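You operate a simulated robot arm through the tools that you are given. There is no shell and no other tool. Be economical: measure what you need, move in short steps, check, and stop when the job is done.

You are at the controls of a simulated robot arm. One attempt, no reset.

TASK
Take the pad and leave it on the top of the large cartons. Take the purple filter on the top of the board stand and put it away on the top of the parts bench. Put the gold block from the yellow bay on the top of the packing table. Fetch the sample cone and set it on the low shelf of the parts bench. Fetch the code card and set it on the top of the fitting table. Put the filter from the upper shelf of the collector cabinet on the top of the service table. Open the left drawer of the workbench. Any order will do. Set down upright: block, sample cone.
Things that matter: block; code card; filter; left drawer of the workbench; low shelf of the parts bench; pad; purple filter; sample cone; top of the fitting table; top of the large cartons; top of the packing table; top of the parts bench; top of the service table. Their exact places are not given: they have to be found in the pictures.

Only the result counts: the job must be done as asked and must still hold three seconds after the hand-in. Knocking over, shifting, dropping, spilling or breaking anything else fails it.

THE ROBOT
A 7-joint arm with a three-finger gripper on a trunk, on a base that drives. Base frame: it is fixed to the floor where the robot stands at the start and does not move with it; the origin is under the middle of the robot, x ahead of it, y to its left, z up; the surface under the hand at the start is at about z = 85. Lengths are in cm, angles in degrees, forces in N, time in s.
With the tool pointing down near the work surface it reaches from about 46 to 92 cm from the robot's upright axis, wherever it stands. Its first joint turns from -166.0 to 166.0 degrees. Places, roughly: block [50, 150, 75]; code card [100, 150, 75]; filter [125, 350, 50]; left drawer of the workbench [-120, 290, 80]; low shelf of the parts bench [-150, 50, 20]; pad (25x13x4 cm) [70, 10, 90]; purple filter (7x7x5 cm) [70, 130, 80]; sample cone (11x11x17 cm) [90, 170, 80]; top of the fitting table [-150, 200, 80]; top of the large cartons [50, -370, 90]; top of the packing table [80, 10, 80]; top of the parts bench [-150, 50, 90]; top of the service table [500, 220, 80]. Payload 2.69 kg.
The tool frame sits at the grasp point between the pads (the TCP): z along the fingers, y along the line on which they close. The tips reach 2.9 cm beyond it. The gripper opens to 12 cm. The gripper's body begins 7.8 cm behind the TCP.
Orientation is told as [roll, pitch, yaw] about the base's x, y, z axes, in that order, counted from this pose: with the fingers straight down and closing along the base's y, the tool's x points along the base's -x, its y along +y and its z along -z.

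THE INTERFACE
- The arm moves only by the tool nudge_tool. Its argument "rows" is a list of rows, each a list of 3 entries, a list of its own where there are three numbers: the gripper command, from -1 (fully open) to 1 (shut), values between in proportion, then the shift along the base's x, y, z in units of 25 mm (1.0 is 25 mm), then the turn, a rotation vector about the base's x, y, z in units of 6 degrees (1.0 is 6 degrees). In form: [[gripper, [x, y, z], [ax, ay, az]], ...]. A call has 1 to 20 rows; each row shifts and turns the commanded pose from where the row before left it. A call with a number of a shift or a turn outside -1 to 1 is refused whole. Each row takes 0.2 s and may step no farther than 5 cm and 8.6 degrees from the row before; otherwise, or with a gripper value out of range, the whole call is refused. A pose out of reach is approached as far as the arm can. The call stops where the force on the tool passes 40 N (or 10 N more than at its start, if that is more) or the arm is blocked; 0.2 s more then pass. Each finger halts on what it meets, pressing with about 27 N; the grip force reading is that of the motor and also rises with nothing between the fingers. The clock runs only during rows and for 0.2 s after the last one: add rows that do not move to give the fingers time. It gives the time, the measured TCP pose, the force on the tool (base axes), the opening and the grip force at its end, in the units of the frame above (readings bear some noise), with the torque about the TCP (base axes, N m) and any sound that the robot's microphone picked up.
- Cameras (640 x 400 px; columns grow to the right, rows downward): "scene" is now at [23.23, -1.02, 133.1]; the picture's right is [-0.10, -0.99, 0.00], its down [-0.72, 0.07, -0.69] and it looks along [0.69, -0.07, -0.72] (base axes); focal length 290 px, centre (320, 200). "wrist" rides on the gripper at [6.3, 0, -10.4] in the tool frame; the picture's right is [0.00, 1.00, 0.00], its down [-0.83, 0.00, -0.56] and it looks along [-0.56, 0.00, 0.83] (tool axes); focal length 275 px, centre (320, 200).
- camera(camera): a new picture of that camera. The clock stands still meanwhile.
- slide_trunk(by): slides the trunk up (or, below 0, down) by that many cm; the arm and the scene camera ride with it, the base frame stays. It gives what a move gives, with no picture.
- roll_base(legs): drives the robot by 1 to 6 legs, each [ahead, left, turn to the left] in cm, cm and degrees, along the robot's own axes; the way and the turn of a leg run together, so that a leg with both is an arc; at most 150 cm and 180 degrees a leg. The arm and the cameras ride along, it lands a little off, and it stops where it bumps. It gives what a move gives.
- pan_tilt(pan, tilt): turns the head with the scene camera to pan (to the left, within 86 degrees either way) and tilt (down, from -29 to 69), counted from straight ahead of the robot. It gives what a move gives.
- locate(camera, pixels): there is no depth. For up to 12 entries [column, row, z] of the newest picture of that camera ("zoom" is the newest enlarged one), the place [x, y] in the base frame at which the ray of that pixel passes the height z, good to about 0.2 cm, but the place of the scene camera against the robot may be out by one fixed shift of up to 2.5 cm in any direction. The clock stands still meanwhile.
- inspect(camera, box): a new picture of the part [left, top, right, bottom] of that camera's present view, enlarged. The clock stands still meanwhile.
- finish_job(): hands the job in; it is judged then, once.

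Go step by step. Measure first, check grasps and placings, and put right what went wrong. The budget is 131 turns and 152 pictures, counting those below and the enlarged ones. Unless the task says otherwise, let go and move clear before handing in, and close with one line.

The tools are called after "Emit:" as name(argument=value, ...) on one line, values as JSON. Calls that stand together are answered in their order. nudge_tool: Moves the arm, as the interface text tells. Its arguments: {"type":"object","properties":{"rows":{"type":"array"}},"required":["rows"]} The other tools are called the same way: slide_trunk (by) slides the trunk up or down; roll_base (legs) drives the base; pan_tilt (pan, tilt) turns the head that bears the scene camera; camera (camera) takes a picture; locate (camera, pixels) gives the place at which the rays of pixels pass given heights; inspect (camera, box) takes an enlarged picture of a part of a camera's view; finish_job () hands the job in.

At the start:

```text
t: 0.0
tool_pos: [52.82, -8.03, 103.76]
ee_rot: [0.0, -0.1, 0.0]
wrist_force: [-0.5, -0.2, 0.2]
ft_torque: [0.0, -0.01, 0.01]
finger_gap: 12.03
finger_force: 0.0
trunk travel left (down, up): [-57.5, 3.8]
robot x, y, heading: [0.03, 0.01, -0.5]
head pan, tilt: [-5.8, 46.1]
```

scene: 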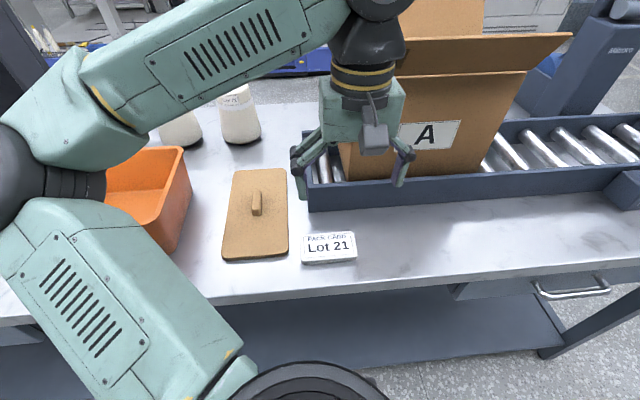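
wrist: 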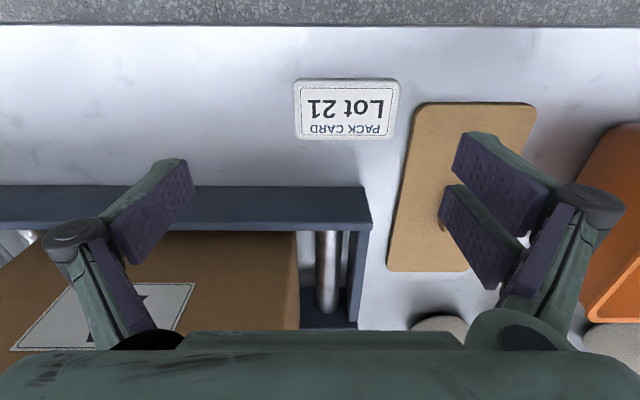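

The pad (tan board with a knob, about pixel 256,210) lies on the packing table in front of me. I'll look around first.

Emit:
locate(camera="scene", pixels=[[238, 170, 86], [285, 170, 86], [222, 260, 86], [289, 256, 86], [257, 193, 89], [257, 214, 89], [329, 248, 86]])

Emit:
pan_tilt(pan=70, tilt=30)

Emit:
camera(camera="scene")

```text
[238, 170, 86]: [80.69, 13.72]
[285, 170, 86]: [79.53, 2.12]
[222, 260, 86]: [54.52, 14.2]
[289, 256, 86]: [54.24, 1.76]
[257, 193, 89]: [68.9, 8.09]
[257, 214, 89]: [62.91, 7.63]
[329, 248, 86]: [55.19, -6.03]
```

```text
t: 1.5
tool_pos: [52.82, -8.0, 103.89]
ee_rot: [0.0, 0.0, 0.0]
wrist_force: [-0.4, -0.3, 0.2]
ft_torque: [0.0, 0.03, 0.01]
finger_gap: 12.01
finger_force: 0.0
trunk travel left (down, up): [-57.5, 3.8]
robot x, y, heading: [0.2, -0.12, 0.1]
head pan, tilt: [70.0, 30.0]
```

```text
149 pictures are left
```

scene: 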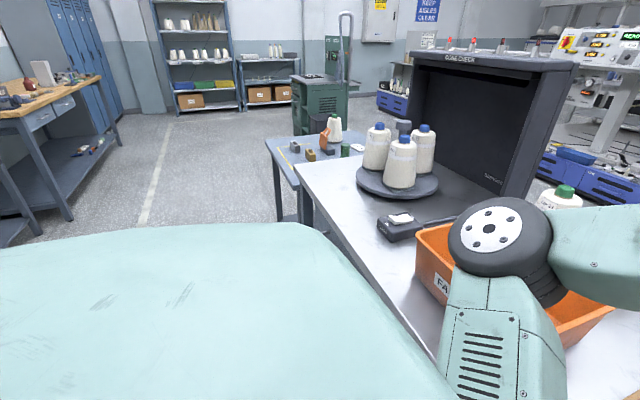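

I see the workbench at left, and a small blue table (pixel 320,160) with blocks, a cone and a card. I'll zoom in on it and look elsewhere.

Emit:
inspect(camera="scene", box=[240, 60, 400, 220])

Emit:
pan_tilt(pan=86, tilt=15)

Emit:
camera(camera="scene")

Emit:
pan_tilt(pan=-75, tilt=20)

Emit:
camera(camera="scene")

Emit:
pan_tilt(pan=10, tilt=10)

Emit:
camera(camera="scene")

```text
2.50 times, centred on (320, 140) of scene
```

zoom: 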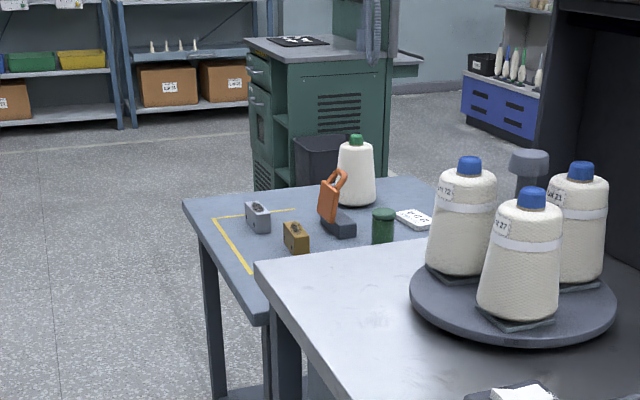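

```text
t: 2.3
tool_pos: [52.71, -7.92, 103.87]
ee_rot: [0.0, 0.0, 0.0]
wrist_force: [0.3, -0.2, -0.1]
ft_torque: [0.01, 0.0, 0.01]
finger_gap: 12.01
finger_force: 0.0
trunk travel left (down, up): [-57.5, 3.8]
robot x, y, heading: [-0.11, 0.24, 0.0]
head pan, tilt: [85.9, 15.0]
```

```text
147 pictures are left
```

scene: 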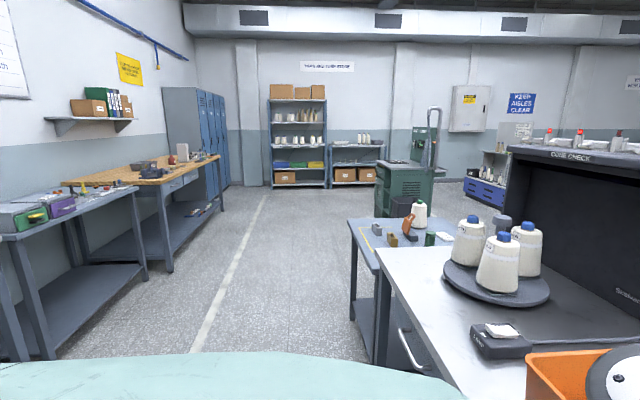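

```text
t: 4.7
tool_pos: [52.78, -7.98, 103.91]
ee_rot: [0.0, -0.1, 0.0]
wrist_force: [-0.4, 0.0, 0.4]
ft_torque: [-0.02, 0.02, 0.0]
finger_gap: 12.0
finger_force: 0.0
trunk travel left (down, up): [-57.5, 3.8]
robot x, y, heading: [0.13, 0.3, 0.2]
head pan, tilt: [-75.0, 20.0]
```

```text
146 pictures are left
```

scene: 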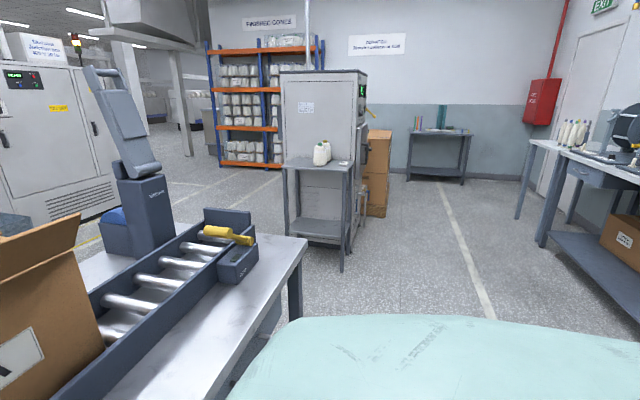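

```text
t: 6.3
tool_pos: [52.8, -7.94, 104.04]
ee_rot: [0.0, 0.0, 0.1]
wrist_force: [-0.2, -0.1, -0.1]
ft_torque: [0.0, -0.02, 0.0]
finger_gap: 11.99
finger_force: 0.0
trunk travel left (down, up): [-57.5, 3.8]
robot x, y, heading: [-0.28, 0.21, -0.0]
head pan, tilt: [10.0, 10.0]
```

```text
145 pictures are left
```

scene: 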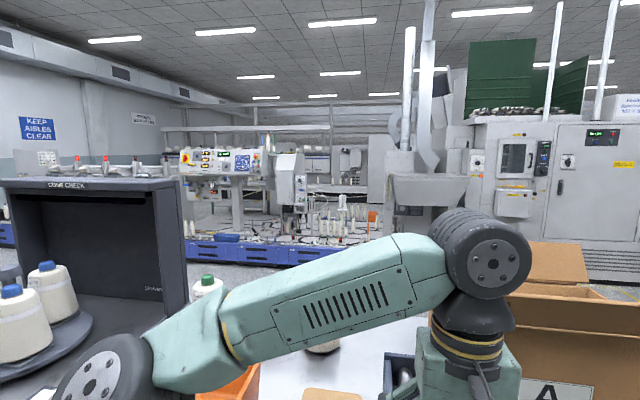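

The large cartons are at (378,165) in the right view. I'll start with the pad: hover the gripper above its handle and look with the wrist camera.

Emit:
nudge_tool(rows=[[-1, [0.4, 1, 0], [0, 0, 0]], [-1, [0.4, 1, 0], [0, 0, 0]], [-1, [0.4, 1, 0], [0, 0, 0]], [-1, [0.4, 1, 0], [0, 0, 0]], [-1, [0.4, 1, 0], [0, 0, 0]], [-1, [0.4, 1, 0], [0, 0, 0]], [-1, [0.4, 0.4, 0], [0, 0, 0]], [-1, [0, 0, 0], [0, 0, 0]]])

Emit:
camera(camera="wrist")

```text
t: 8.1
tool_pos: [59.78, 7.95, 103.84]
ee_rot: [0.0, 0.0, -0.1]
wrist_force: [0.6, 0.8, -0.5]
ft_torque: [-0.02, 0.03, 0.0]
finger_gap: 12.0
finger_force: 0.0
trunk travel left (down, up): [-57.5, 3.8]
robot x, y, heading: [0.79, 0.17, -0.1]
head pan, tilt: [10.0, 10.0]
```

```text
144 pictures are left
```

wrist: 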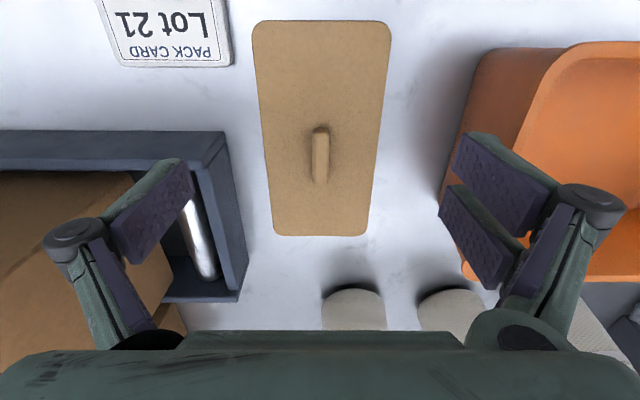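

The handle shows at (320,155). I'll locate it.

Emit:
locate(camera="wrist", pixels=[[320, 130, 89], [320, 180, 88], [312, 155, 89], [328, 155, 89], [255, 23, 86], [275, 233, 86], [368, 233, 86]])

```text
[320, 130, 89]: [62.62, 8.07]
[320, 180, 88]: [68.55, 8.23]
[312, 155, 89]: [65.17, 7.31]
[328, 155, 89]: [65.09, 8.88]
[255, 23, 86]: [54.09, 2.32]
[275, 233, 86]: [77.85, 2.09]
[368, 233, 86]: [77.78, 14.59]
```

Handle centre is (65.6, 8.1), clear of the bin. Descend and grip.

Emit:
nudge_tool(rows=[[-0.5, [1, 0.06, 0], [0, 0, 0]], [-0.5, [1, 0, 0], [0, 0, 0]], [-0.5, [0.35, 0, -1], [0, 0, 0]], [-0.5, [0, 0, -1], [0, 0, 0]], [-0.5, [0, 0, -1], [0, 0, 0]], [-0.5, [0, 0, -1], [0, 0, 0]], [-0.5, [0, 0, -1], [0, 0, 0]], [-0.5, [0, 0, -0.35], [0, 0, 0]], [-0.5, [0, 0, 0], [0, 0, 0]], [1, [0, 0, 0], [0, 0, 0]], [1, [0, 0, 0], [0, 0, 0]], [1, [0, 0, 0], [0, 0, 0]], [1, [0, 0, 0], [0, 0, 0]], [1, [0, 0, 0], [0, 0, 0]], [1, [0, 0, 0], [0, 0, 0]]])

Emit:
camera(camera="wrist")

```text
t: 11.3
tool_pos: [65.67, 8.18, 90.42]
ee_rot: [0.0, -0.1, 0.0]
wrist_force: [0.3, -0.9, -0.4]
ft_torque: [0.0, -0.01, 0.01]
finger_gap: 1.76
finger_force: 26.9
trunk travel left (down, up): [-57.5, 3.8]
robot x, y, heading: [0.24, -0.09, -0.2]
head pan, tilt: [10.0, 10.0]
```

```text
143 pictures are left
```

wrist: 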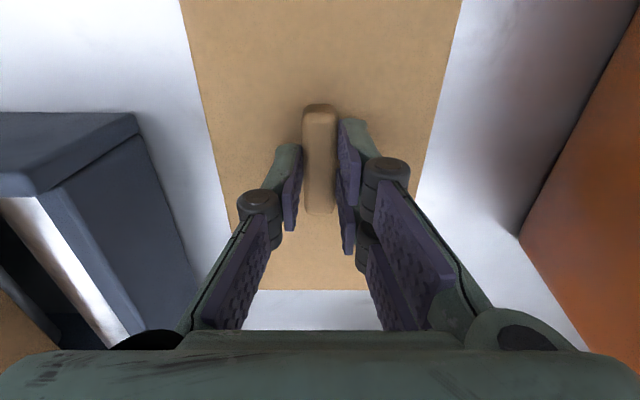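

Gripped at 1.76 cm. Lift and check.

Emit:
nudge_tool(rows=[[1, [0, 0, 0.5], [0, 0, 0]], [1, [0, 0, 1], [0, 0, 0]], [1, [0, 0, 1], [0, 0, 0]], [1, [0, 0, 1], [0, 0, 0]], [1, [0, 0, 1], [0, 0, 0]], [1, [0, 0, 1], [0, 0, 0]], [1, [0, 0, 1], [0, 0, 0]], [1, [-1, 0, 0], [0, 0, 0]], [1, [-1, 0, 0], [0, 0, 0]], [1, [-1, 0, 0], [0, 0, 0]], [1, [0, 0, 0], [0, 0, 0]]])

Emit:
camera(camera="wrist")

Emit:
pan_tilt(pan=-80, tilt=20)

Emit:
camera(camera="scene")

Emit:
locate(camera="scene", pixels=[[400, 220, 0]])

```text
t: 13.7
tool_pos: [58.22, 8.11, 106.77]
ee_rot: [0.0, -0.1, -0.1]
wrist_force: [-0.2, -0.2, -0.7]
ft_torque: [0.01, 0.01, 0.04]
finger_gap: 1.74
finger_force: 26.4
trunk travel left (down, up): [-57.5, 3.8]
robot x, y, heading: [-0.04, 0.43, 0.0]
head pan, tilt: [10.0, 10.0]
```

```text
142 pictures are left
```

wrist: 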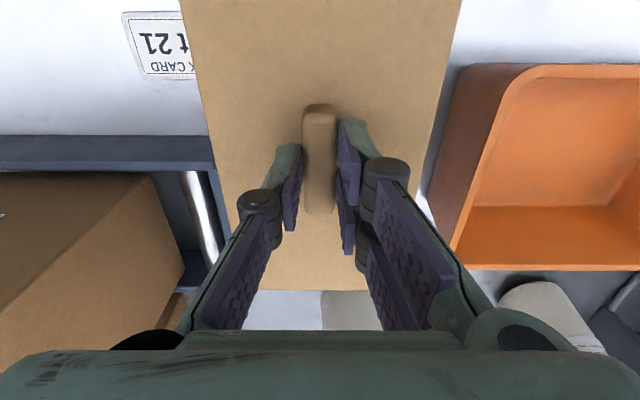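

```text
t: 15.4
tool_pos: [58.26, 8.16, 106.9]
ee_rot: [-0.1, -0.1, 0.0]
wrist_force: [-0.3, 0.0, -0.7]
ft_torque: [-0.02, -0.04, -0.04]
finger_gap: 1.73
finger_force: 26.9
trunk travel left (down, up): [-57.5, 3.8]
robot x, y, heading: [-0.05, 0.07, -0.2]
head pan, tilt: [-80.0, 20.0]
```

```text
141 pictures are left
```

scene: 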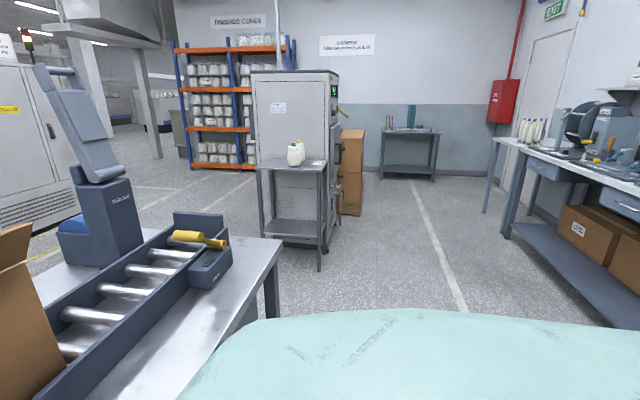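

```text
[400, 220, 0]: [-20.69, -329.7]
```

Pad is held. Measure the corridor to the cartons.

Emit:
locate(camera="scene", pixels=[[320, 271, 0], [327, 252, 0], [267, 266, 0], [344, 214, 0], [362, 213, 0], [337, 130, 90], [364, 130, 90], [508, 237, 0], [415, 179, 0], [340, 222, 0], [283, 240, 85], [461, 308, 0]])

```text
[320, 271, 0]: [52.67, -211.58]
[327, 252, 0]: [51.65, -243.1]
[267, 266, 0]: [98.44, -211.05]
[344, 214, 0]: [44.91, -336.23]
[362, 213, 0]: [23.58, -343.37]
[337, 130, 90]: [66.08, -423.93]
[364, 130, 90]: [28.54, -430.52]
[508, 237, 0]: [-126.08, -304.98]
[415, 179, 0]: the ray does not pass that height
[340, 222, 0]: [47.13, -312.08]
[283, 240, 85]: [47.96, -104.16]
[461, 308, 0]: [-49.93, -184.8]
```

The way is clear at x≈-45. Back up and strafe right to beside the cartons (x 24–66, y≈-370), staying facing +x.

Emit:
roll_base(legs=[[-45, 0, 0], [0, -130, 0], [0, -130, 0], [0, -110, 0]])

Emit:
pan_tilt(pan=0, tilt=35)

Emit:
camera(camera="scene")

```text
t: 46.3
tool_pos: [11.99, -362.11, 106.83]
ee_rot: [0.0, -0.1, -0.4]
wrist_force: [0.4, 0.9, -0.8]
ft_torque: [0.01, 0.02, 0.01]
finger_gap: 1.74
finger_force: 27.0
trunk travel left (down, up): [-57.5, 3.8]
robot x, y, heading: [-46.46, -370.26, -0.5]
head pan, tilt: [-80.0, 20.0]
```

```text
t: 47.9
tool_pos: [12.04, -361.98, 106.83]
ee_rot: [0.0, 0.0, -0.5]
wrist_force: [-0.1, 0.3, -0.7]
ft_torque: [0.01, 0.02, -0.02]
finger_gap: 1.74
finger_force: 27.3
trunk travel left (down, up): [-57.5, 3.8]
robot x, y, heading: [-45.97, -369.54, -0.3]
head pan, tilt: [0.0, 35.0]
```

```text
140 pictures are left
```

scene: 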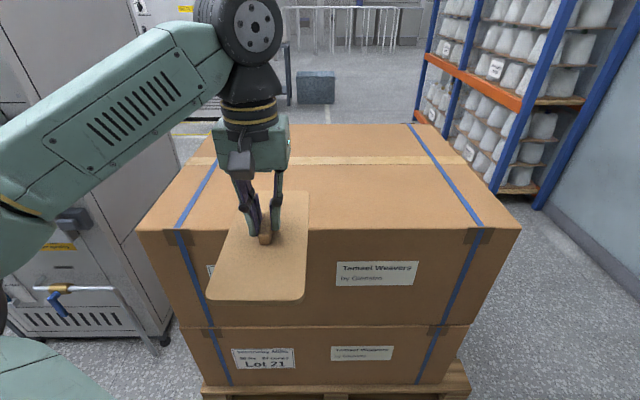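

The carton stack is right ahead; I need its top height and edges.

Emit:
locate(camera="scene", pixels=[[137, 229, 90], [520, 229, 90], [214, 125, 90], [435, 125, 90], [137, 229, 85], [520, 229, 85], [187, 325, 45], [455, 325, 45], [205, 385, 14], [447, 385, 14]])

```text
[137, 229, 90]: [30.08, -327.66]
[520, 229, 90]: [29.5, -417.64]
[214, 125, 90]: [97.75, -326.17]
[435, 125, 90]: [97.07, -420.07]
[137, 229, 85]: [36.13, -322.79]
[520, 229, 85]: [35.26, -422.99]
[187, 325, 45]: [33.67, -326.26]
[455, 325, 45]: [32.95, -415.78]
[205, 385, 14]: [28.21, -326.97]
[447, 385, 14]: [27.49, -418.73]
```

Carton top ≈ 90. Drive ahead 15 cm, extend the arm over the middle, and start down.

Emit:
roll_base(legs=[[15, -5, 0]])

Emit:
nudge_tool(rows=[[1, [1, 0, 0], [0, 0, 0]], [1, [1, 0, 0], [0, 0, 0]], [1, [1, 0, 0], [0, 0, 0]], [1, [1, 0, 0], [0, 0, 0]], [1, [1, 0, 0], [0, 0, 0]], [1, [1, 0, 0], [0, 0, 0]], [1, [1, 0, 0], [0, 0, 0]], [1, [1, 0, 0], [0, 0, 0]], [1, [0.8, 0, -0.5], [0, 0, 0]], [1, [0, 0, -1], [0, 0, 0]], [1, [0, 0, -1], [0, 0, 0]], [1, [0, 0, -1], [0, 0, 0]], [1, [0, 0, 0], [0, 0, 0]]])

Emit:
camera(camera="scene")

Emit:
camera(camera="wrist")

```text
t: 49.3
tool_pos: [27.06, -367.15, 106.8]
ee_rot: [0.1, 0.0, -0.4]
wrist_force: [0.7, 0.3, -0.7]
ft_torque: [0.04, 0.06, 0.03]
finger_gap: 1.73
finger_force: 27.0
trunk travel left (down, up): [-57.5, 3.8]
robot x, y, heading: [-31.23, -374.87, -0.4]
head pan, tilt: [0.0, 35.0]
```

```text
t: 52.1
tool_pos: [48.99, -367.02, 98.04]
ee_rot: [0.0, 0.0, -0.4]
wrist_force: [-0.2, 0.1, -0.6]
ft_torque: [0.02, 0.01, -0.01]
finger_gap: 1.73
finger_force: 27.4
trunk travel left (down, up): [-57.5, 3.8]
robot x, y, heading: [-31.45, -374.91, -0.2]
head pan, tilt: [0.0, 35.0]
```

```text
139 pictures are left
```

scene: 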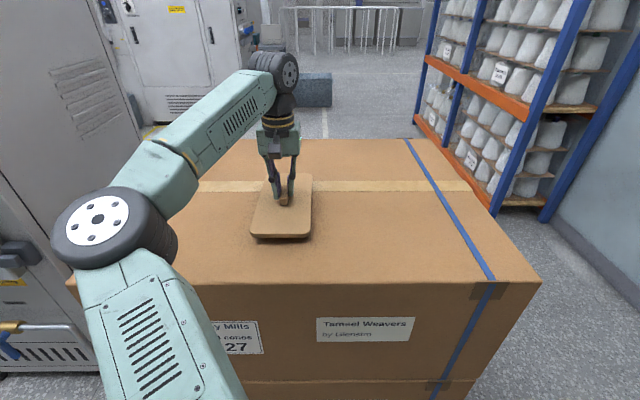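

```text
138 pictures are left
```

wrist: 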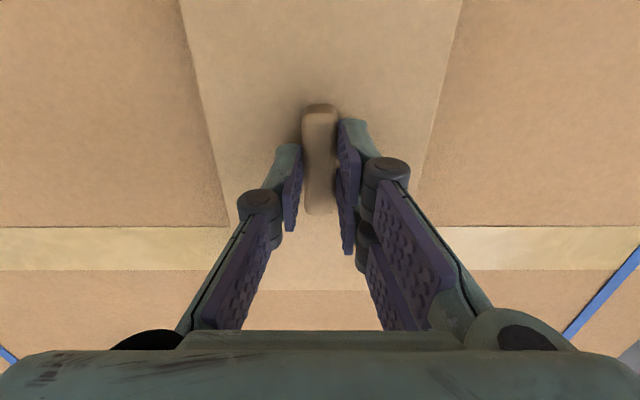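

Pad bottom is about 2–4 cm above the carton. Lower in small steps, watching force.

Emit:
nudge_tool(rows=[[1, [0, 0, -0.3], [0, 0, 0]], [1, [0, 0, -0.2], [0, 0, 0]], [1, [0, 0, -0.2], [0, 0, 0]], [1, [0, 0, 0], [0, 0, 0]]])

```text
t: 53.1
tool_pos: [49.05, -367.3, 96.27]
ee_rot: [0.0, 0.0, -0.4]
wrist_force: [0.3, -0.1, -0.7]
ft_torque: [-0.02, -0.03, 0.02]
finger_gap: 1.73
finger_force: 27.2
trunk travel left (down, up): [-57.5, 3.8]
robot x, y, heading: [-31.51, -375.21, -0.4]
head pan, tilt: [0.0, 35.0]
```

Emit:
nudge_tool(rows=[[1, [0, 0, -0.15], [0, 0, 0]], [1, [0, 0, -0.1], [0, 0, 0]], [1, [0, 0, 0], [0, 0, 0]]])

Emit:
inspect(camera="scene", box=[230, 140, 350, 260])

```text
t: 53.9
tool_pos: [49.09, -367.11, 95.99]
ee_rot: [0.0, -0.3, -0.5]
wrist_force: [6.2, -0.1, 22.6]
ft_torque: [0.03, 0.14, -0.03]
finger_gap: 1.72
finger_force: 27.2
trunk travel left (down, up): [-57.5, 3.8]
robot x, y, heading: [-31.3, -374.67, -0.6]
head pan, tilt: [0.0, 35.0]
```

```text
3.33 times, centred on (290, 200) of scene
```

zoom: 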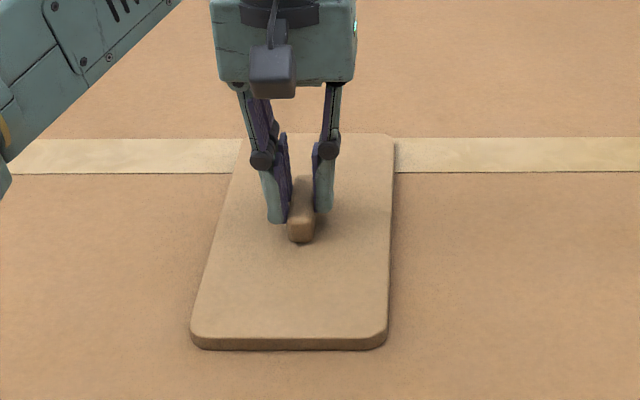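

Contact (22 N up). Ease, open, rise, and retract.

Emit:
nudge_tool(rows=[[1, [0, 0, 0.08], [0, 0, 0]], [-0.3, [0, 0, 0], [0, 0, 0]], [-0.3, [0, 0, 0], [0, 0, 0]], [-0.3, [0, 0, 0], [0, 0, 0]], [-0.3, [0, 0, 0.4], [0, 0, 0]], [-0.3, [0, 0, 1], [0, 0, 0]], [-0.3, [0, 0, 1], [0, 0, 0]], [-0.3, [0, 0, 1], [0, 0, 0]], [-0.3, [0, 0, 1], [0, 0, 0]], [-0.3, [-1, 0, 0], [0, 0, 0]], [-0.3, [-1, 0, 0], [0, 0, 0]], [-0.3, [-1, 0, 0], [0, 0, 0]], [-0.3, [-1, 0, 0], [0, 0, 0]], [-0.3, [-1, 0, 0], [0, 0, 0]], [-0.3, [-1, 0, 0], [0, 0, 0]], [-0.3, [-1, 0, 0], [0, 0, 0]], [-0.3, [-1, 0, 0], [0, 0, 0]], [-0.3, [-1, 0, 0], [0, 0, 0]]])

Emit:
camera(camera="scene")

```text
t: 57.7
tool_pos: [26.5, -367.21, 106.86]
ee_rot: [0.0, 0.0, -0.3]
wrist_force: [1.0, -0.3, -0.1]
ft_torque: [-0.01, -0.04, -0.01]
finger_gap: 7.78
finger_force: 0.0
trunk travel left (down, up): [-57.5, 3.8]
robot x, y, heading: [-31.03, -374.8, -0.7]
head pan, tilt: [0.0, 35.0]
```

```text
136 pictures are left
```

scene: 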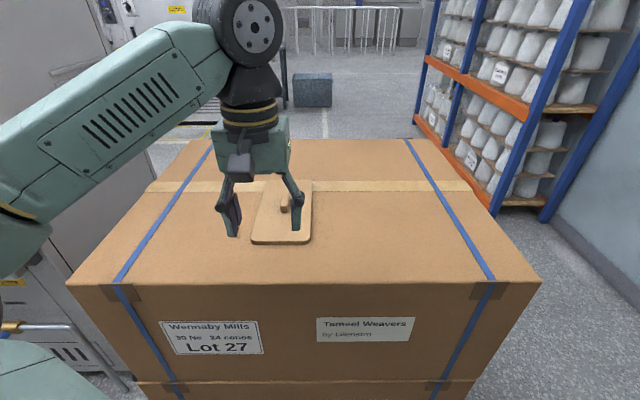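

Pad placed. Drive back and on to y≈90, keeping to the x≈-46 corridor.

Emit:
roll_base(legs=[[-16, 0, 0], [0, 130, 0], [0, 130, 0], [0, 130, 0], [0, 75, 0]])

Emit:
pan_tilt(pan=35, tilt=25)

Emit:
camera(camera="scene")

Emit:
pan_tilt(pan=86, tilt=25)

Emit:
camera(camera="scene")

```text
t: 94.6
tool_pos: [17.15, 97.87, 106.85]
ee_rot: [-0.1, 0.0, -0.5]
wrist_force: [-0.8, -0.2, 0.9]
ft_torque: [0.03, 0.0, 0.0]
finger_gap: 7.8
finger_force: 0.0
trunk travel left (down, up): [-57.5, 3.8]
robot x, y, heading: [-40.75, 90.26, -0.5]
head pan, tilt: [0.0, 35.0]
```

```text
t: 95.7
tool_pos: [17.07, 97.84, 106.93]
ee_rot: [0.0, 0.0, -0.5]
wrist_force: [0.2, -0.6, -0.1]
ft_torque: [-0.01, -0.01, -0.02]
finger_gap: 7.79
finger_force: 0.1
trunk travel left (down, up): [-57.5, 3.8]
robot x, y, heading: [-40.77, 90.13, -0.3]
head pan, tilt: [35.0, 25.0]
```

```text
135 pictures are left
```

scene: 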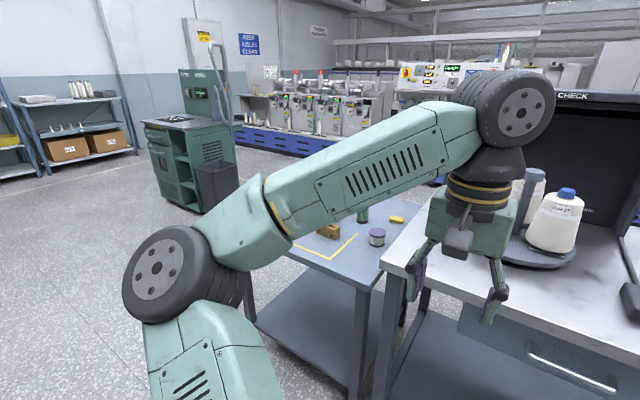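

```text
t: 96.8
tool_pos: [17.12, 97.69, 106.79]
ee_rot: [0.1, -0.1, -0.5]
wrist_force: [0.3, -0.2, 0.0]
ft_torque: [-0.01, 0.01, -0.03]
finger_gap: 7.79
finger_force: 0.1
trunk travel left (down, up): [-57.5, 3.8]
robot x, y, heading: [-40.44, 90.29, -0.5]
head pan, tilt: [85.9, 25.0]
```

```text
134 pictures are left
```

scene: 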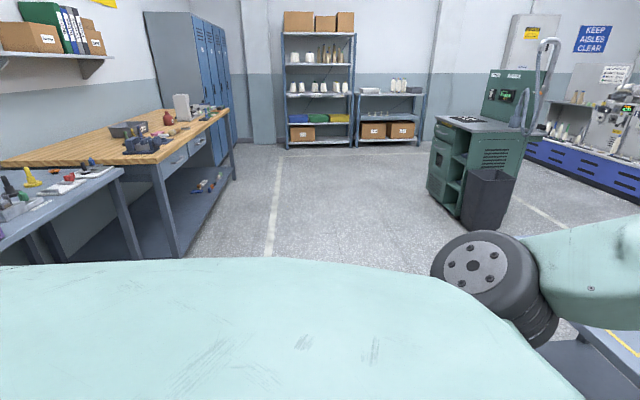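

The board stand (small blue table) with the purple filter (377,238) is just ahead-left. Strafe left 55 cm to face it.

Emit:
roll_base(legs=[[0, 55, 0]])

Emit:
pan_tilt(pan=-5, tilt=38)

Emit:
camera(camera="scene")

```text
t: 101.6
tool_pos: [17.46, 152.9, 106.85]
ee_rot: [-0.1, 0.0, -0.4]
wrist_force: [-0.1, 0.7, 0.3]
ft_torque: [0.02, -0.02, -0.01]
finger_gap: 7.8
finger_force: 0.0
trunk travel left (down, up): [-57.5, 3.8]
robot x, y, heading: [-40.48, 145.01, -0.1]
head pan, tilt: [85.9, 25.0]
```

```text
t: 103.3
tool_pos: [17.39, 152.85, 106.85]
ee_rot: [0.1, 0.0, -0.4]
wrist_force: [0.4, 0.2, 0.1]
ft_torque: [0.0, -0.01, 0.0]
finger_gap: 7.8
finger_force: 0.2
trunk travel left (down, up): [-57.5, 3.8]
robot x, y, heading: [-40.03, 145.12, -0.5]
head pan, tilt: [-5.0, 38.0]
```

```text
133 pictures are left
```

scene: 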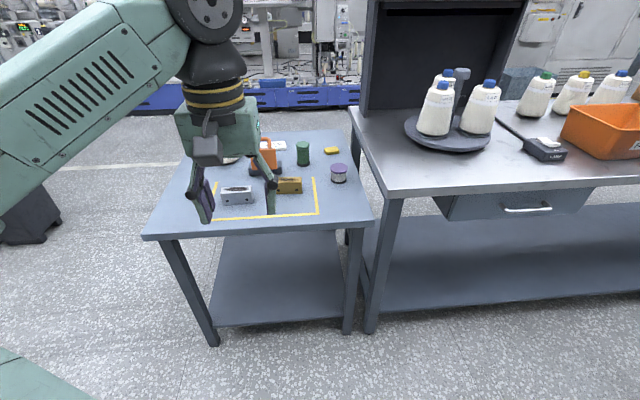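

Good view. Zoom in on the stand and locate things.

Emit:
inspect(camera="scene", box=[140, 120, 390, 276])

Emit:
locate(camera="scene", pixels=[[143, 237, 74], [373, 220, 74], [214, 345, 0], [347, 333, 0], [370, 333, 0], [339, 167, 79], [289, 181, 80], [334, 150, 75], [303, 144, 80], [383, 195, 85]])

```text
2.56 times, centred on (265, 198) of scene
```

zoom: 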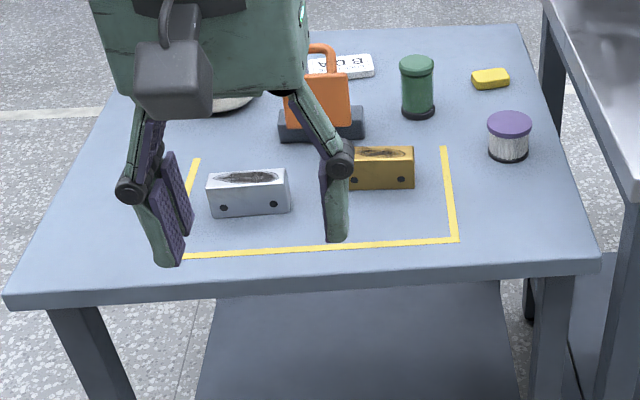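

```text
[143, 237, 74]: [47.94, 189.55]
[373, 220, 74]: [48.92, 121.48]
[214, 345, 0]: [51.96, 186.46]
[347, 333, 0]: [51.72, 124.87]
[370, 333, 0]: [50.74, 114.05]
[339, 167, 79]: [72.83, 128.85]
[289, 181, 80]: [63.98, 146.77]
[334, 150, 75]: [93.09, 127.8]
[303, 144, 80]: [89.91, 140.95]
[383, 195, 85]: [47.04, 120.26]
```

Drive 35 cm ahead so the stand is in reach, then look with the wrist camera from above the bay.

Emit:
roll_base(legs=[[33, 0, 0.5]])

Emit:
nudge_tool(rows=[[-1, [0.2, -1, 0], [0, 0, 0]], [-1, [0.2, -1, 0], [0, 0, 0]], [-1, [0, 0, -0.5], [0, 0, 0]]])

Emit:
camera(camera="wrist")

Emit:
camera(camera="scene")

```text
t: 105.4
tool_pos: [50.36, 153.15, 106.84]
ee_rot: [0.1, 0.0, 0.0]
wrist_force: [0.5, -0.7, 0.4]
ft_torque: [0.0, 0.0, 0.01]
finger_gap: 7.82
finger_force: 0.1
trunk travel left (down, up): [-57.5, 3.8]
robot x, y, heading: [-6.86, 144.76, 0.1]
head pan, tilt: [-5.0, 38.0]
```

```text
t: 106.2
tool_pos: [51.26, 148.2, 105.44]
ee_rot: [0.0, 0.1, 0.0]
wrist_force: [-0.4, -0.1, 0.7]
ft_torque: [0.02, 0.02, 0.01]
finger_gap: 11.96
finger_force: 0.1
trunk travel left (down, up): [-57.5, 3.8]
robot x, y, heading: [-7.29, 145.33, 0.1]
head pan, tilt: [-5.0, 38.0]
```

```text
131 pictures are left
```

wrist: 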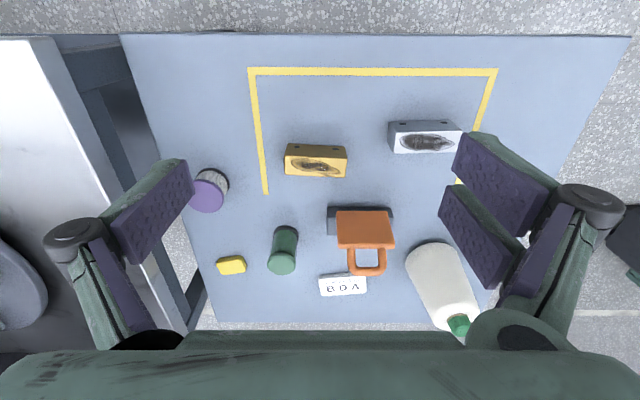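

```text
130 pictures are left
```

scene: 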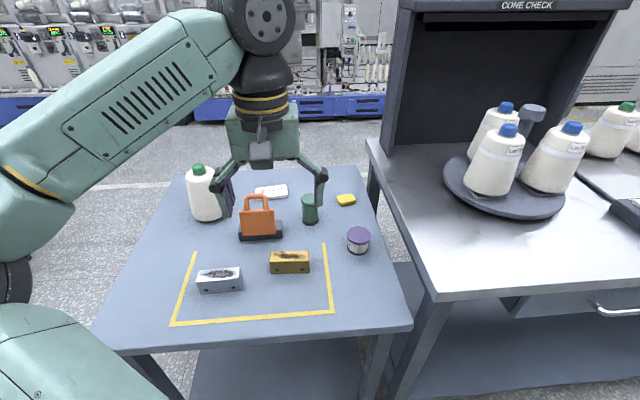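

Use wrist view: gold block (315,162), purple filter (208,190), card (343,285), cone (440,280).

Emit:
locate(camera="wrist", pixels=[[286, 157, 79], [346, 157, 79], [286, 178, 79], [346, 178, 79], [288, 145, 75], [346, 145, 75], [250, 70, 75], [208, 193, 80], [343, 285, 76], [331, 210, 78], [455, 325, 92], [119, 34, 75]])

Emit:
locate(camera="scene", pixels=[[271, 263, 79], [309, 263, 79], [271, 274, 75], [310, 273, 75], [332, 313, 75], [117, 355, 75], [412, 328, 75]])

```text
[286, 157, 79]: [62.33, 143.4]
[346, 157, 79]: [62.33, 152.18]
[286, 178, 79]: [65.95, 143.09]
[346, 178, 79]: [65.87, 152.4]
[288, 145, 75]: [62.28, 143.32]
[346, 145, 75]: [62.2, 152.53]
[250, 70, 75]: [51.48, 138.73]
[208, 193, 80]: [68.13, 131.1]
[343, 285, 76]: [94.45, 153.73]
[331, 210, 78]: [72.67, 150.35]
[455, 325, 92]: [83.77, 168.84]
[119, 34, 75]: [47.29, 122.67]
```

```text
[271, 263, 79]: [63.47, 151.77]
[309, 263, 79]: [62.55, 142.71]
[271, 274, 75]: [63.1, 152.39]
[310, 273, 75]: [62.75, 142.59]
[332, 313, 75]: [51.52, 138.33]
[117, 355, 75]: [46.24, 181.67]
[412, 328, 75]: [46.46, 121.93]
```

Table z≈75; gold block 9×3.6×4 centred at (64.1,147.9). Closing along y straddles it cleanly. Descend and grip.

Emit:
nudge_tool(rows=[[-1, [1, -0.05, 0], [0, 0, 0]], [-1, [1, -0.05, 0], [0, 0, 0]], [-1, [1, 0, -0.5], [0, 0, 0]], [-1, [1, 0, -0.5], [0, 0, 0]], [-1, [1, 0, -0.7], [0, 0, 0]], [-1, [0.12, 0, -1], [0, 0, 0]], [-1, [0, 0, -1], [0, 0, 0]], [-1, [0, 0, -1], [0, 0, 0]], [-1, [0, 0, -1], [0, 0, 0]], [-1, [0, 0, -1], [0, 0, 0]], [-1, [0, 0, -1], [0, 0, 0]], [-1, [0, 0, 0], [0, 0, 0]]])

Emit:
camera(camera="wrist")

```text
t: 108.8
tool_pos: [64.06, 147.94, 86.36]
ee_rot: [0.0, 0.0, 0.0]
wrist_force: [0.5, 0.1, -0.3]
ft_torque: [-0.04, 0.0, 0.0]
finger_gap: 11.99
finger_force: 0.0
trunk travel left (down, up): [-57.5, 3.8]
robot x, y, heading: [-7.83, 144.92, 0.1]
head pan, tilt: [-5.0, 38.0]
```

```text
129 pictures are left
```

wrist: 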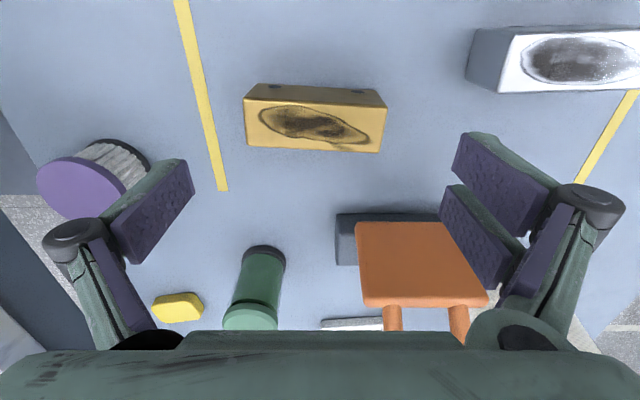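

Emit:
locate(camera="wrist", pixels=[[245, 97, 79], [387, 107, 79], [245, 145, 79], [381, 153, 79], [356, 225, 90], [440, 222, 90], [468, 80, 75], [515, 92, 79]])

```text
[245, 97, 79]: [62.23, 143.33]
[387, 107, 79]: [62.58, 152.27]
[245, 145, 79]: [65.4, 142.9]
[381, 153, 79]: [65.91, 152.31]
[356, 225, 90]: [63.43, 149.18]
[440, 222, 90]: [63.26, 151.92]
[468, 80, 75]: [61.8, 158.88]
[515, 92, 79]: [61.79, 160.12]
```

Alignment is fine (centre y≈147.8). Go down 7.6 cm and close.

Emit:
nudge_tool(rows=[[-1, [0, -0.05, -1], [0, 0, 0]], [-1, [0, 0, -1], [0, 0, 0]], [-1, [0, 0, -0.8], [0, 0, 0]], [-1, [0, 0, -0.25], [0, 0, 0]], [1, [0, 0, 0], [0, 0, 0]], [1, [0, 0, 0], [0, 0, 0]], [1, [0, 0, 0], [0, 0, 0]], [1, [0, 0, 0], [0, 0, 0]], [1, [0, 0, 0], [0, 0, 0]], [1, [0, 0, 0.4], [0, 0, 0]], [1, [0, 0, 1], [0, 0, 0]], [1, [0, 0, 1], [0, 0, 0]], [1, [0, 0, 1], [0, 0, 0]], [1, [0, 0, 1], [0, 0, 0]], [1, [0, 0, 1], [0, 0, 0]], [1, [0, 0, 1], [0, 0, 0]], [1, [0, 0, 1], [0, 0, 0]], [1, [0, 0, 1], [0, 0, 0]], [1, [0, 0, 1], [0, 0, 0]]])

Emit:
camera(camera="wrist")

Emit:
camera(camera="scene")

```text
t: 112.8
tool_pos: [64.11, 147.76, 102.2]
ee_rot: [-0.1, 0.1, 0.0]
wrist_force: [0.0, -0.6, -13.4]
ft_torque: [0.01, 0.0, -0.01]
finger_gap: 9.59
finger_force: 26.9
trunk travel left (down, up): [-57.5, 3.8]
robot x, y, heading: [-7.11, 144.81, 0.1]
head pan, tilt: [-5.0, 38.0]
```

```text
128 pictures are left
```

wrist: 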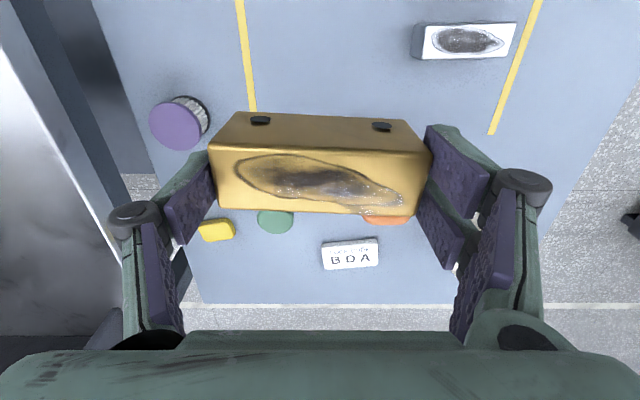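

```text
127 pictures are left
```

scene: 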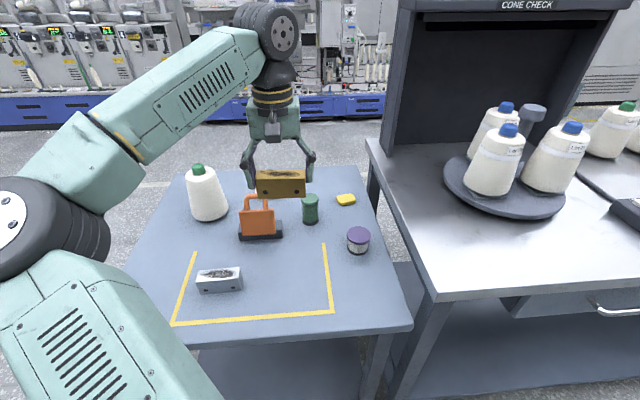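

Block is held (1.36 kg). The free spot is at the left front corner of the packing table, around pixel (450,250). Measure it.

Emit:
locate(camera="scene", pixels=[[435, 303, 85], [368, 138, 85], [500, 218, 85], [445, 185, 85], [640, 285, 85], [460, 250, 85], [450, 240, 85], [565, 205, 85]])

```text
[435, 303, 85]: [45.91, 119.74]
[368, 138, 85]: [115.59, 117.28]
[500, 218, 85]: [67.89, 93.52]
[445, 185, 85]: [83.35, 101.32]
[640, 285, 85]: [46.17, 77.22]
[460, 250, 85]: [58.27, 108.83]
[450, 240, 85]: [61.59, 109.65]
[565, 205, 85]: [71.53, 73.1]
```

Move the block to (57.5,103) above the table.

Emit:
nudge_tool(rows=[[1, [-0.5, -1, 0], [0, 0, 0]], [1, [-0.5, -1, 0], [0, 0, 0]], [1, [-0.5, -1, 0], [0, 0, 0]], [1, [-0.5, -1, 0], [0, 0, 0]], [1, [-0.5, -1, 0], [0, 0, 0]], [1, [-0.14, -1, 0], [0, 0, 0]], [1, [0, -1, 0], [0, 0, 0]], [1, [0, -1, 0], [0, 0, 0]], [1, [0, -1, 0], [0, 0, 0]], [1, [0, -1, 0], [0, 0, 0]], [1, [0, -1, 0], [0, 0, 0]], [1, [0, -1, 0], [0, 0, 0]], [1, [0, -1, 0], [0, 0, 0]], [1, [0, -1, 0], [0, 0, 0]], [1, [0, -1, 0], [0, 0, 0]], [1, [0, -1, 0], [0, 0, 0]], [1, [0, -1, 0], [0, 0, 0]], [1, [0, -0.9, 0], [0, 0, 0]], [1, [0, 0, -1], [0, 0, 0]], [1, [0, 0, -1], [0, 0, 0]]])

Emit:
nudge_tool(rows=[[1, [0, 0, -1], [0, 0, 0]], [1, [0, 0, -0.6], [0, 0, 0]], [1, [0, 0, -0.4], [0, 0, 0]], [1, [0, 0, 0], [0, 0, 0]]])

Emit:
camera(camera="wrist")

Emit:
camera(camera="scene")

```text
t: 117.0
tool_pos: [57.58, 102.77, 97.15]
ee_rot: [-0.1, 0.1, 0.1]
wrist_force: [0.4, 0.7, -13.4]
ft_torque: [0.01, 0.01, 0.0]
finger_gap: 9.61
finger_force: 27.0
trunk travel left (down, up): [-57.5, 3.8]
robot x, y, heading: [-7.22, 144.97, 0.1]
head pan, tilt: [-5.0, 38.0]
```

```text
t: 118.0
tool_pos: [57.55, 103.09, 92.13]
ee_rot: [0.0, 0.1, 0.0]
wrist_force: [0.1, 0.3, -12.4]
ft_torque: [-0.02, -0.01, -0.01]
finger_gap: 9.56
finger_force: 26.7
trunk travel left (down, up): [-57.5, 3.8]
robot x, y, heading: [-7.14, 144.82, -0.2]
head pan, tilt: [-5.0, 38.0]
```

```text
126 pictures are left
```

wrist: 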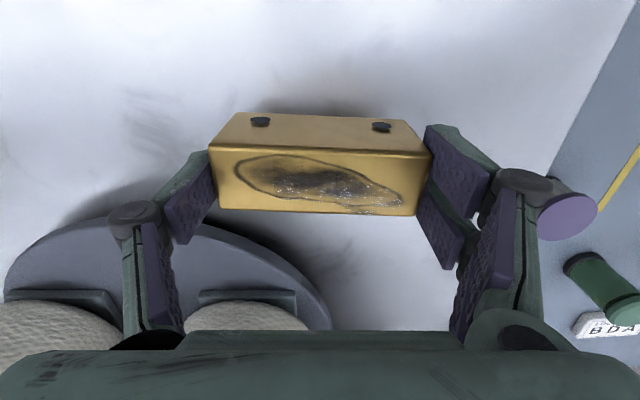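

```text
125 pictures are left
```

scene: 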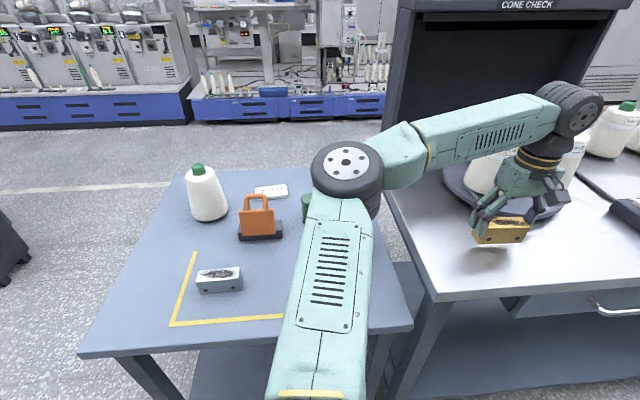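

Bottom ≈ 88.4; lower gently to contact.

Emit:
nudge_tool(rows=[[1, [0, 0, -0.8], [0, 0, 0]], [1, [0, 0, -0.3], [0, 0, 0]], [1, [0, 0, -0.12], [0, 0, 0]], [1, [0, 0, 0], [0, 0, 0]]])

```text
t: 119.0
tool_pos: [57.52, 102.99, 89.36]
ee_rot: [-0.2, 0.0, -0.1]
wrist_force: [3.3, -1.8, 17.0]
ft_torque: [-0.07, 0.01, -0.53]
finger_gap: 9.55
finger_force: 26.9
trunk travel left (down, up): [-57.5, 3.8]
robot x, y, heading: [-6.83, 145.5, -0.1]
head pan, tilt: [-5.0, 38.0]
```

Contact. Release, rise, and go above the purple filter at (68,131).

Emit:
nudge_tool(rows=[[1, [0, 0, 0.1], [0, 0, 0]], [-1, [0, 0, 0], [0, 0, 0]], [-1, [0, 0, 0], [0, 0, 0]], [-1, [0, 0, 0], [0, 0, 0]], [-1, [0, 0, 0.5], [0, 0, 0]], [-1, [0, 0, 1], [0, 0, 0]], [-1, [0, 0, 1], [0, 0, 0]], [-1, [0, 0, 1], [0, 0, 0]], [-1, [0, 0, 1], [0, 0, 0]], [-1, [0, 0, 1], [0, 0, 0]], [-1, [0, 1, 0], [0, 0, 0]], [-1, [0, 1, 0], [0, 0, 0]], [-1, [0, 1, 0], [0, 0, 0]], [-1, [0, 1, 0], [0, 0, 0]], [-1, [0, 1, 0], [0, 0, 0]], [-1, [0, 1, 0], [0, 0, 0]], [-1, [0, 1, 0], [0, 0, 0]], [-1, [0, 1, 0], [0, 0, 0]], [-1, [0, 1, 0], [0, 0, 0]], [-1, [0, 1, 0], [0, 0, 0]]])

Emit:
camera(camera="wrist")

Emit:
camera(camera="scene")

```text
t: 123.2
tool_pos: [57.66, 128.06, 103.03]
ee_rot: [0.0, 0.0, 0.0]
wrist_force: [0.4, -0.5, 0.0]
ft_torque: [0.01, 0.02, -0.02]
finger_gap: 12.0
finger_force: 0.1
trunk travel left (down, up): [-57.5, 3.8]
robot x, y, heading: [-7.07, 145.04, -0.2]
head pan, tilt: [-5.0, 38.0]
```

```text
124 pictures are left
```

wrist: 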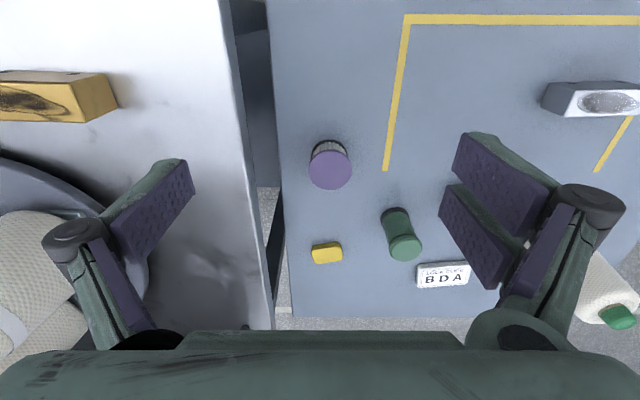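

```text
123 pictures are left
```

scene: 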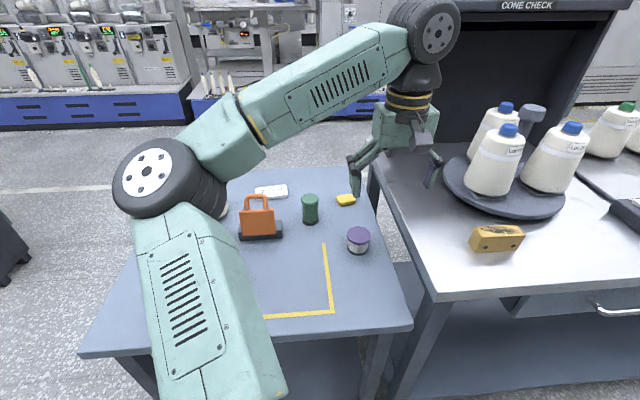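

Gold block is standing on the packing table. Locate the purple filter precisely.

Emit:
locate(camera="wrist", pixels=[[330, 169, 80], [309, 169, 80], [352, 169, 80], [330, 150, 80], [330, 189, 80], [327, 141, 75]])

```text
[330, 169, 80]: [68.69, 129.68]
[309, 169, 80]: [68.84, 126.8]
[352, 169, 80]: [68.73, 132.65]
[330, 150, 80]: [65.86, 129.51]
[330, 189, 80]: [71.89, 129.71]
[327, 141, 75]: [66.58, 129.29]
```

Emit:
nudge_tool(rows=[[-1, [1, 0.6, -0.5], [0, 0, 0]], [-1, [1, 0, -1], [0, 0, 0]], [-1, [1, 0, -1], [0, 0, 0]], [-1, [0.8, 0, -1], [0, 0, 0]], [-1, [0, 0, -1], [0, 0, 0]], [-1, [0, 0, -1], [0, 0, 0]], [-1, [0, 0, 0], [0, 0, 0]]])

Emit:
camera(camera="wrist")

```text
t: 124.8
tool_pos: [67.07, 129.56, 89.4]
ee_rot: [0.0, 0.0, 0.0]
wrist_force: [-0.3, -0.6, -0.1]
ft_torque: [0.03, -0.02, -0.03]
finger_gap: 12.01
finger_force: 0.1
trunk travel left (down, up): [-57.5, 3.8]
robot x, y, heading: [-7.12, 145.33, 0.2]
head pan, tilt: [-5.0, 38.0]
```

```text
122 pictures are left
```

wrist: 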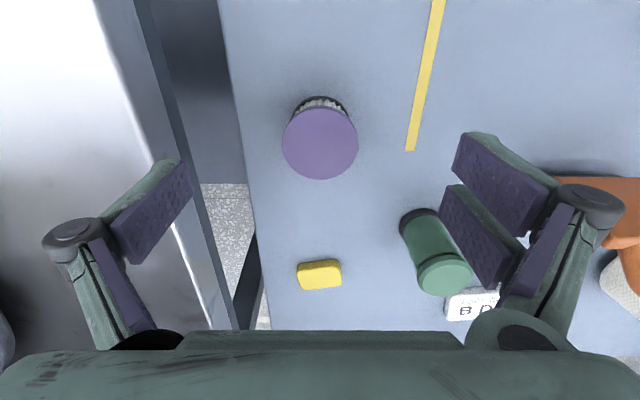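

Emit:
locate(camera="wrist", pixels=[[320, 143, 80], [282, 143, 80], [358, 143, 80], [320, 143, 81], [322, 97, 75], [232, 100, 75], [190, 330, 85]])

```text
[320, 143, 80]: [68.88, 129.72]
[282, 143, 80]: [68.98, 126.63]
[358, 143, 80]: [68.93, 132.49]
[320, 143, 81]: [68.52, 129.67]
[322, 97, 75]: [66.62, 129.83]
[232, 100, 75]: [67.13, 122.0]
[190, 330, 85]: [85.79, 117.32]
```

Centre (68.9,129.6). Descend and grip.

Emit:
nudge_tool(rows=[[-0.6, [0.72, 0, -1], [0, 0, 0]], [-0.6, [0, 0, -1], [0, 0, 0]], [-0.6, [0, 0, -1], [0, 0, 0]], [-0.6, [0, 0, -1], [0, 0, 0]], [-0.6, [0, 0, -0.36], [0, 0, 0]], [-0.6, [0, 0, 0], [0, 0, 0]], [1, [0, 0, 0], [0, 0, 0]], [1, [0, 0, 0], [0, 0, 0]], [1, [0, 0, 0], [0, 0, 0]], [1, [0, 0, 0], [0, 0, 0]], [1, [0, 0, 0], [0, 0, 0]], [1, [0, 0, 0.4], [0, 0, 0]], [1, [0, 0, 1], [0, 0, 0]], [1, [0, 0, 1], [0, 0, 0]], [1, [0, 0, 1], [0, 0, 0]], [1, [0, 0, 1], [0, 0, 0]], [1, [0, 0, 1], [0, 0, 0]], [1, [0, 0, 1], [0, 0, 0]], [1, [0, 0, 1], [0, 0, 0]], [1, [0, 0, 1], [0, 0, 0]]])

Emit:
camera(camera="wrist")

```text
t: 129.0
tool_pos: [68.86, 129.55, 99.49]
ee_rot: [0.0, 0.0, 0.0]
wrist_force: [-0.6, -0.8, -0.7]
ft_torque: [-0.02, 0.0, -0.03]
finger_gap: 5.95
finger_force: 27.0
trunk travel left (down, up): [-57.5, 3.8]
robot x, y, heading: [-7.28, 145.32, -0.1]
head pan, tilt: [-5.0, 38.0]
```

```text
121 pictures are left
```

wrist: 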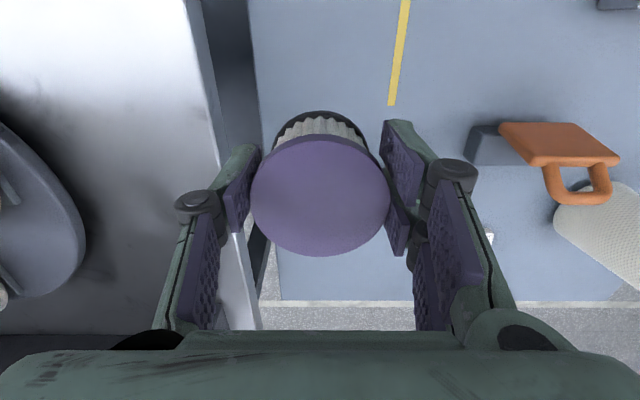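

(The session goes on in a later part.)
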